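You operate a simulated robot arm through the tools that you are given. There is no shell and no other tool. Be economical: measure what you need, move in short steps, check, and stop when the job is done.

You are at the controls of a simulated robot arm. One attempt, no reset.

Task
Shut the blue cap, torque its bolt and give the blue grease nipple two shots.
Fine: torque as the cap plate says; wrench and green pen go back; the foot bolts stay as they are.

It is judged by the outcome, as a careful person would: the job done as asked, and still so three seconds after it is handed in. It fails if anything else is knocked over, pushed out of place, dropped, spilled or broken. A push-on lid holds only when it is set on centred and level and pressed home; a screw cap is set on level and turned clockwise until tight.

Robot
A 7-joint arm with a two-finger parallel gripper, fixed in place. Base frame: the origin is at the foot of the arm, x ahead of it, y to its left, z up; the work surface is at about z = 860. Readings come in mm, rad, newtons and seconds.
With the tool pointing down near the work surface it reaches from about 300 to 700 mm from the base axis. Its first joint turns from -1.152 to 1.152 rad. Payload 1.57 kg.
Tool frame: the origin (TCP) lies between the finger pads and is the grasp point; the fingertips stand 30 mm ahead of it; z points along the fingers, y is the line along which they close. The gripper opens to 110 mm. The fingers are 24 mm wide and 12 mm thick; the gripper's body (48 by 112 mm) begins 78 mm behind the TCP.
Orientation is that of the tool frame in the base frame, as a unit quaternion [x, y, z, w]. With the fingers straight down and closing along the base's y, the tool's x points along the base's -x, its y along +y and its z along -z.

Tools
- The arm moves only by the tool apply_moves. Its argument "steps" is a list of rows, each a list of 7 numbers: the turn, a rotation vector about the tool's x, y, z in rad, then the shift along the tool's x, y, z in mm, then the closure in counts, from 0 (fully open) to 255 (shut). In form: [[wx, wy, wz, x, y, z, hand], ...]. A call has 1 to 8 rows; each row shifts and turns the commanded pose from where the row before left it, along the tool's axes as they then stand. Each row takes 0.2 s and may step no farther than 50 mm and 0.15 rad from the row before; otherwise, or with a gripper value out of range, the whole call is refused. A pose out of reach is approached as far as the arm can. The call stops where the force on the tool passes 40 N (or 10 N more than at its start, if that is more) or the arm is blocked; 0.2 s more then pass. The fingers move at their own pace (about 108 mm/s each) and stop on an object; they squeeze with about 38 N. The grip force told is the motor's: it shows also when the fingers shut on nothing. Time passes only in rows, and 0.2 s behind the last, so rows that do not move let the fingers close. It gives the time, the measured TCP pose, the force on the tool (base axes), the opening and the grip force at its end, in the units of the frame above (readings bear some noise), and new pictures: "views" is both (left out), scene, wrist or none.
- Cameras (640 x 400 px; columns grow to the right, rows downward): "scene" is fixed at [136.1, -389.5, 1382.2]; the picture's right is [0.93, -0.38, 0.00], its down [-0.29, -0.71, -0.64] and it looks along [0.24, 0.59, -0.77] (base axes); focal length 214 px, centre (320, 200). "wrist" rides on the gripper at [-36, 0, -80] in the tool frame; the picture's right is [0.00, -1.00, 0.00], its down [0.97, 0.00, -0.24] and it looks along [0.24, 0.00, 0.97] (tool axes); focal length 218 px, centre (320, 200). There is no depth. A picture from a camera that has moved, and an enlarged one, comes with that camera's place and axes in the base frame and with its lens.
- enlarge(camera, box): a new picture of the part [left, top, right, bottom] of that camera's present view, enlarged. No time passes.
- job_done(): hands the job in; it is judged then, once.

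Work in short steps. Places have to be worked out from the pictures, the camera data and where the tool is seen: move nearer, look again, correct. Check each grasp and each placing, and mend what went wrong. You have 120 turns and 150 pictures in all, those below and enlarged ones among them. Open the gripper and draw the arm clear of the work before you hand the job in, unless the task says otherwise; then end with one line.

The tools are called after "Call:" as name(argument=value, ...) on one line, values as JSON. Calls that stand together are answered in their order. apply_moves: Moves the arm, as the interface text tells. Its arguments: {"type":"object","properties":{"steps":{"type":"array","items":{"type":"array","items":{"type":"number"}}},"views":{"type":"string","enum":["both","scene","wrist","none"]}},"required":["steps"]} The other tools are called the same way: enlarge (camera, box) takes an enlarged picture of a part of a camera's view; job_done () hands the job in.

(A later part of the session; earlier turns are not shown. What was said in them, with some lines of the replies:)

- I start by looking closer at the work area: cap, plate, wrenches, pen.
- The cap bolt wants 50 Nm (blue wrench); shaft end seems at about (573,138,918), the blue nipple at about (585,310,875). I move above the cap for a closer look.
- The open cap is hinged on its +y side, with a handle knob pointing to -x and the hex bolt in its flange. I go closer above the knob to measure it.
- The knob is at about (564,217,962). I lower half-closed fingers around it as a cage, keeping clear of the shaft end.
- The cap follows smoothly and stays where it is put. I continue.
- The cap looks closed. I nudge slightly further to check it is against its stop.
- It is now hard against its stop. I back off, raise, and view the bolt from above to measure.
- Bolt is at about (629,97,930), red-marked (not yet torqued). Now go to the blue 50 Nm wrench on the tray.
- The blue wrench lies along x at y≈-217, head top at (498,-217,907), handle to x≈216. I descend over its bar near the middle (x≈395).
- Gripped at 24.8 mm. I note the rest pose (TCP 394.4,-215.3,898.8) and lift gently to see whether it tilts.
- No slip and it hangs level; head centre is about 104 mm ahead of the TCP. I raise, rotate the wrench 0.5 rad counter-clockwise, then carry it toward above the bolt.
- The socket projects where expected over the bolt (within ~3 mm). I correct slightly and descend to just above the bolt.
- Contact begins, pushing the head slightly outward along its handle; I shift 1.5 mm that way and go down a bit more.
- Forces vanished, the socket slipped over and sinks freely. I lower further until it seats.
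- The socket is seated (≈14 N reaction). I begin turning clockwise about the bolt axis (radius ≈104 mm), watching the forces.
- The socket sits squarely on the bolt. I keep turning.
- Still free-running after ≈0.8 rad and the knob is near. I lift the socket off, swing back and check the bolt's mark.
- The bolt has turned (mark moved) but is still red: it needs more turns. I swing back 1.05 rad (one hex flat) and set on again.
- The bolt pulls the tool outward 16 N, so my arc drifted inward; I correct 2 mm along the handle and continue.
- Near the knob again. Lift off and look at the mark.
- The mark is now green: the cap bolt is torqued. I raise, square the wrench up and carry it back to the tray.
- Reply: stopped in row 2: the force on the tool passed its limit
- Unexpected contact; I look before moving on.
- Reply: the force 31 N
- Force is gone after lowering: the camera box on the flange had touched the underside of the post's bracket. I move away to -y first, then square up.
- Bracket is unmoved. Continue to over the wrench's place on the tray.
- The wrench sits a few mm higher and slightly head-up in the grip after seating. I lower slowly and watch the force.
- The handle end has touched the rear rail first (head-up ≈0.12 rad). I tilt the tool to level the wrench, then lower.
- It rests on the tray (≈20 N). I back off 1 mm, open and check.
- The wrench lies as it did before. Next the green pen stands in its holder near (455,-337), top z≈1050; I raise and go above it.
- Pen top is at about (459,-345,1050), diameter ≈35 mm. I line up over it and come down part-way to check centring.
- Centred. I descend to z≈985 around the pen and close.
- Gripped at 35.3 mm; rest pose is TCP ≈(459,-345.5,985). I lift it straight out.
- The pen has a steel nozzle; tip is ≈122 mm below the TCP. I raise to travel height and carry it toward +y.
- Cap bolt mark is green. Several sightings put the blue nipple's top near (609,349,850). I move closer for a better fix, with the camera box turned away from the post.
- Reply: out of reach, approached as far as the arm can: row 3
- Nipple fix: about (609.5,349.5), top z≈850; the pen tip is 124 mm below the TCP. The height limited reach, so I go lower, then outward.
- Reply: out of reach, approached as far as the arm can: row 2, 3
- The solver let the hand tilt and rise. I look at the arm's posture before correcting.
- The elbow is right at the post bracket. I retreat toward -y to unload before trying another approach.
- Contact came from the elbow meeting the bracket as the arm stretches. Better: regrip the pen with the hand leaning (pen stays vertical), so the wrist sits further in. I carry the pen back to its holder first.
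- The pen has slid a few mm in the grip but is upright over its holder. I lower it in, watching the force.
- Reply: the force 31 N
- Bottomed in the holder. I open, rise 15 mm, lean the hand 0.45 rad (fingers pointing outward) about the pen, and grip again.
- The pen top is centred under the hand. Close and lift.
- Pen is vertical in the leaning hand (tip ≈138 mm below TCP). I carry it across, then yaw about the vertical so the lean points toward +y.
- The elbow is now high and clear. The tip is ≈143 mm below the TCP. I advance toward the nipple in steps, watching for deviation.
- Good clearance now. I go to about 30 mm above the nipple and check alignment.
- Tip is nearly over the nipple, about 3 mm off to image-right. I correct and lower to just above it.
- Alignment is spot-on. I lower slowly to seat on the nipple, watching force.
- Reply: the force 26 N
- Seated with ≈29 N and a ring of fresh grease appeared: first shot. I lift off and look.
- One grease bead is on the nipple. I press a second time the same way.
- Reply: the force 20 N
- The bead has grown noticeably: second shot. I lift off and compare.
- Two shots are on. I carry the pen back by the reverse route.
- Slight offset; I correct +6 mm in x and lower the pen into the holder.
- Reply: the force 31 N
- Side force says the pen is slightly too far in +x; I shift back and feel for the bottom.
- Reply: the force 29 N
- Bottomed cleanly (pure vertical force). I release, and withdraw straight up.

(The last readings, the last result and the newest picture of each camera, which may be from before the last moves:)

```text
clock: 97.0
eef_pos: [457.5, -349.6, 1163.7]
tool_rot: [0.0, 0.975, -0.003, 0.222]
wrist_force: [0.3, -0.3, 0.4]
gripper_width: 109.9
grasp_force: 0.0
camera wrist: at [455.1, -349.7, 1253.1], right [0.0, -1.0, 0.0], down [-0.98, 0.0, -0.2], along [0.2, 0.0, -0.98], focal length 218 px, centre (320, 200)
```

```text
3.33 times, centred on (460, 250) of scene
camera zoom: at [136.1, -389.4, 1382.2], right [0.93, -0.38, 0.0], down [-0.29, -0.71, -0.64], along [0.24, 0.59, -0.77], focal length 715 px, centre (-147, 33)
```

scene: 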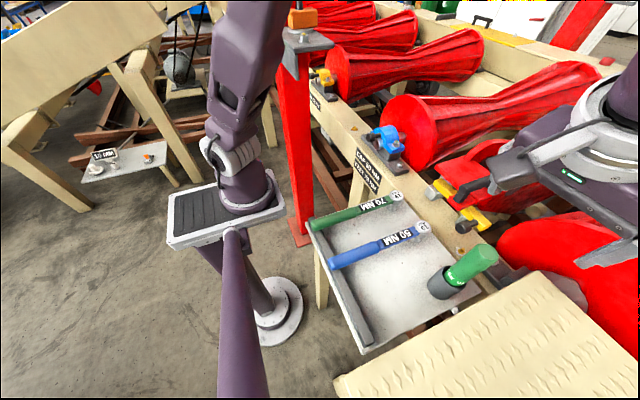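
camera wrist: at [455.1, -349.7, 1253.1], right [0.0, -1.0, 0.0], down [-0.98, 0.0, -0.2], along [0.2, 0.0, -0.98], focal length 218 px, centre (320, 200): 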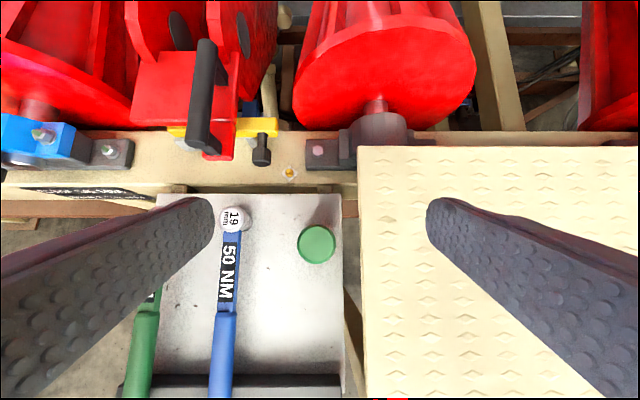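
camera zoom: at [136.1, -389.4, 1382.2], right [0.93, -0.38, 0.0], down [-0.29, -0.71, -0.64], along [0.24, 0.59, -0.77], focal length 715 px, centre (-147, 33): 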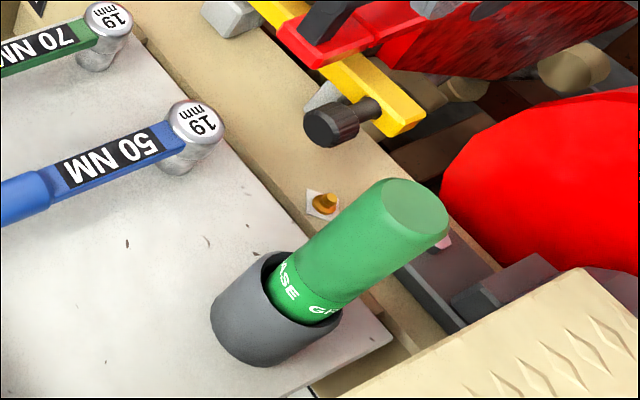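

Pen is home. I straighten the hand, draw clear, and check the cap, foot bolts and bracket one last time.

Call:
apply_moves(steps=[[0, 0.15, 0, 0, 0, 0, 0], [0, 0.15, 0, 0, 0, -20, 0], [0, 0.15, 0, 0, 20, -30, 0], [0, 0, 0, 20, 35, -20, 0], [0, 0, 0, 20, 35, -20, 0]], views="none")

Call:
enlarge(camera="scene", box=[340, 90, 440, 170])

Call:
enlarge(camera="scene", box=[260, 0, 360, 100])

```text
clock: 98.2
eef_pos: [412.1, -257.8, 1251.1]
tool_rot: [0.0, 1.0, -0.003, -0.001]
wrist_force: [-0.3, 0.7, -1.3]
gripper_width: 109.8
grasp_force: 0.1
```

```text
5.00 times, centred on (390, 130) of scene
camera zoom: at [136.1, -389.5, 1382.2], right [0.93, -0.38, 0.0], down [-0.29, -0.71, -0.64], along [0.24, 0.59, -0.77], focal length 1072 px, centre (-30, 550)
```

zoom: 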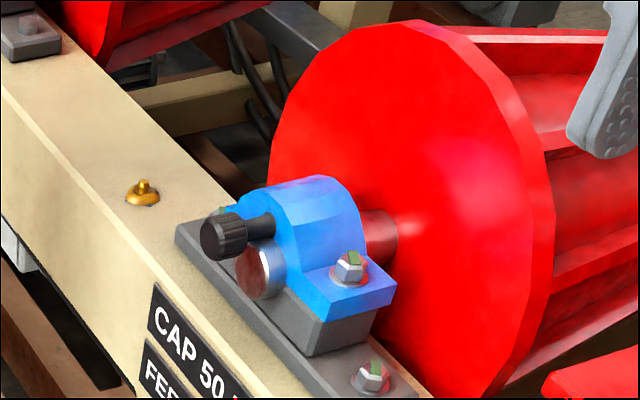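

```text
4.00 times, centred on (310, 50) of scene
camera zoom: at [136.1, -389.5, 1382.2], right [0.93, -0.38, 0.0], down [-0.29, -0.71, -0.64], along [0.24, 0.59, -0.77], focal length 858 px, centre (360, 800)
```

zoom: 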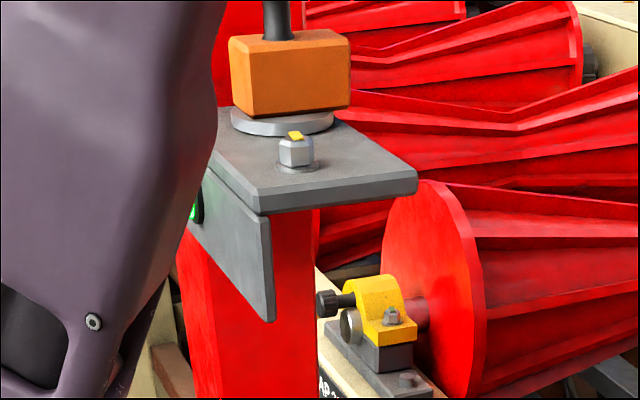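

The cap is shut and its bolt mark is green, and the foot-bolt marks haven't changed. The nipple is greased, the tools are back, and the bracket looks exactly as before. I'm handing in.

Call:
job_done()

```text
The job is handed in.
```

The blue cap is shut and its bolt is torqued with the 50 Nm wrench (its mark went from red to green). The blue nipple has two shots, the wrench and green pen are back, and the foot bolts were not touched. The arm bumped the post bracket while I worked, which shows no visible change.
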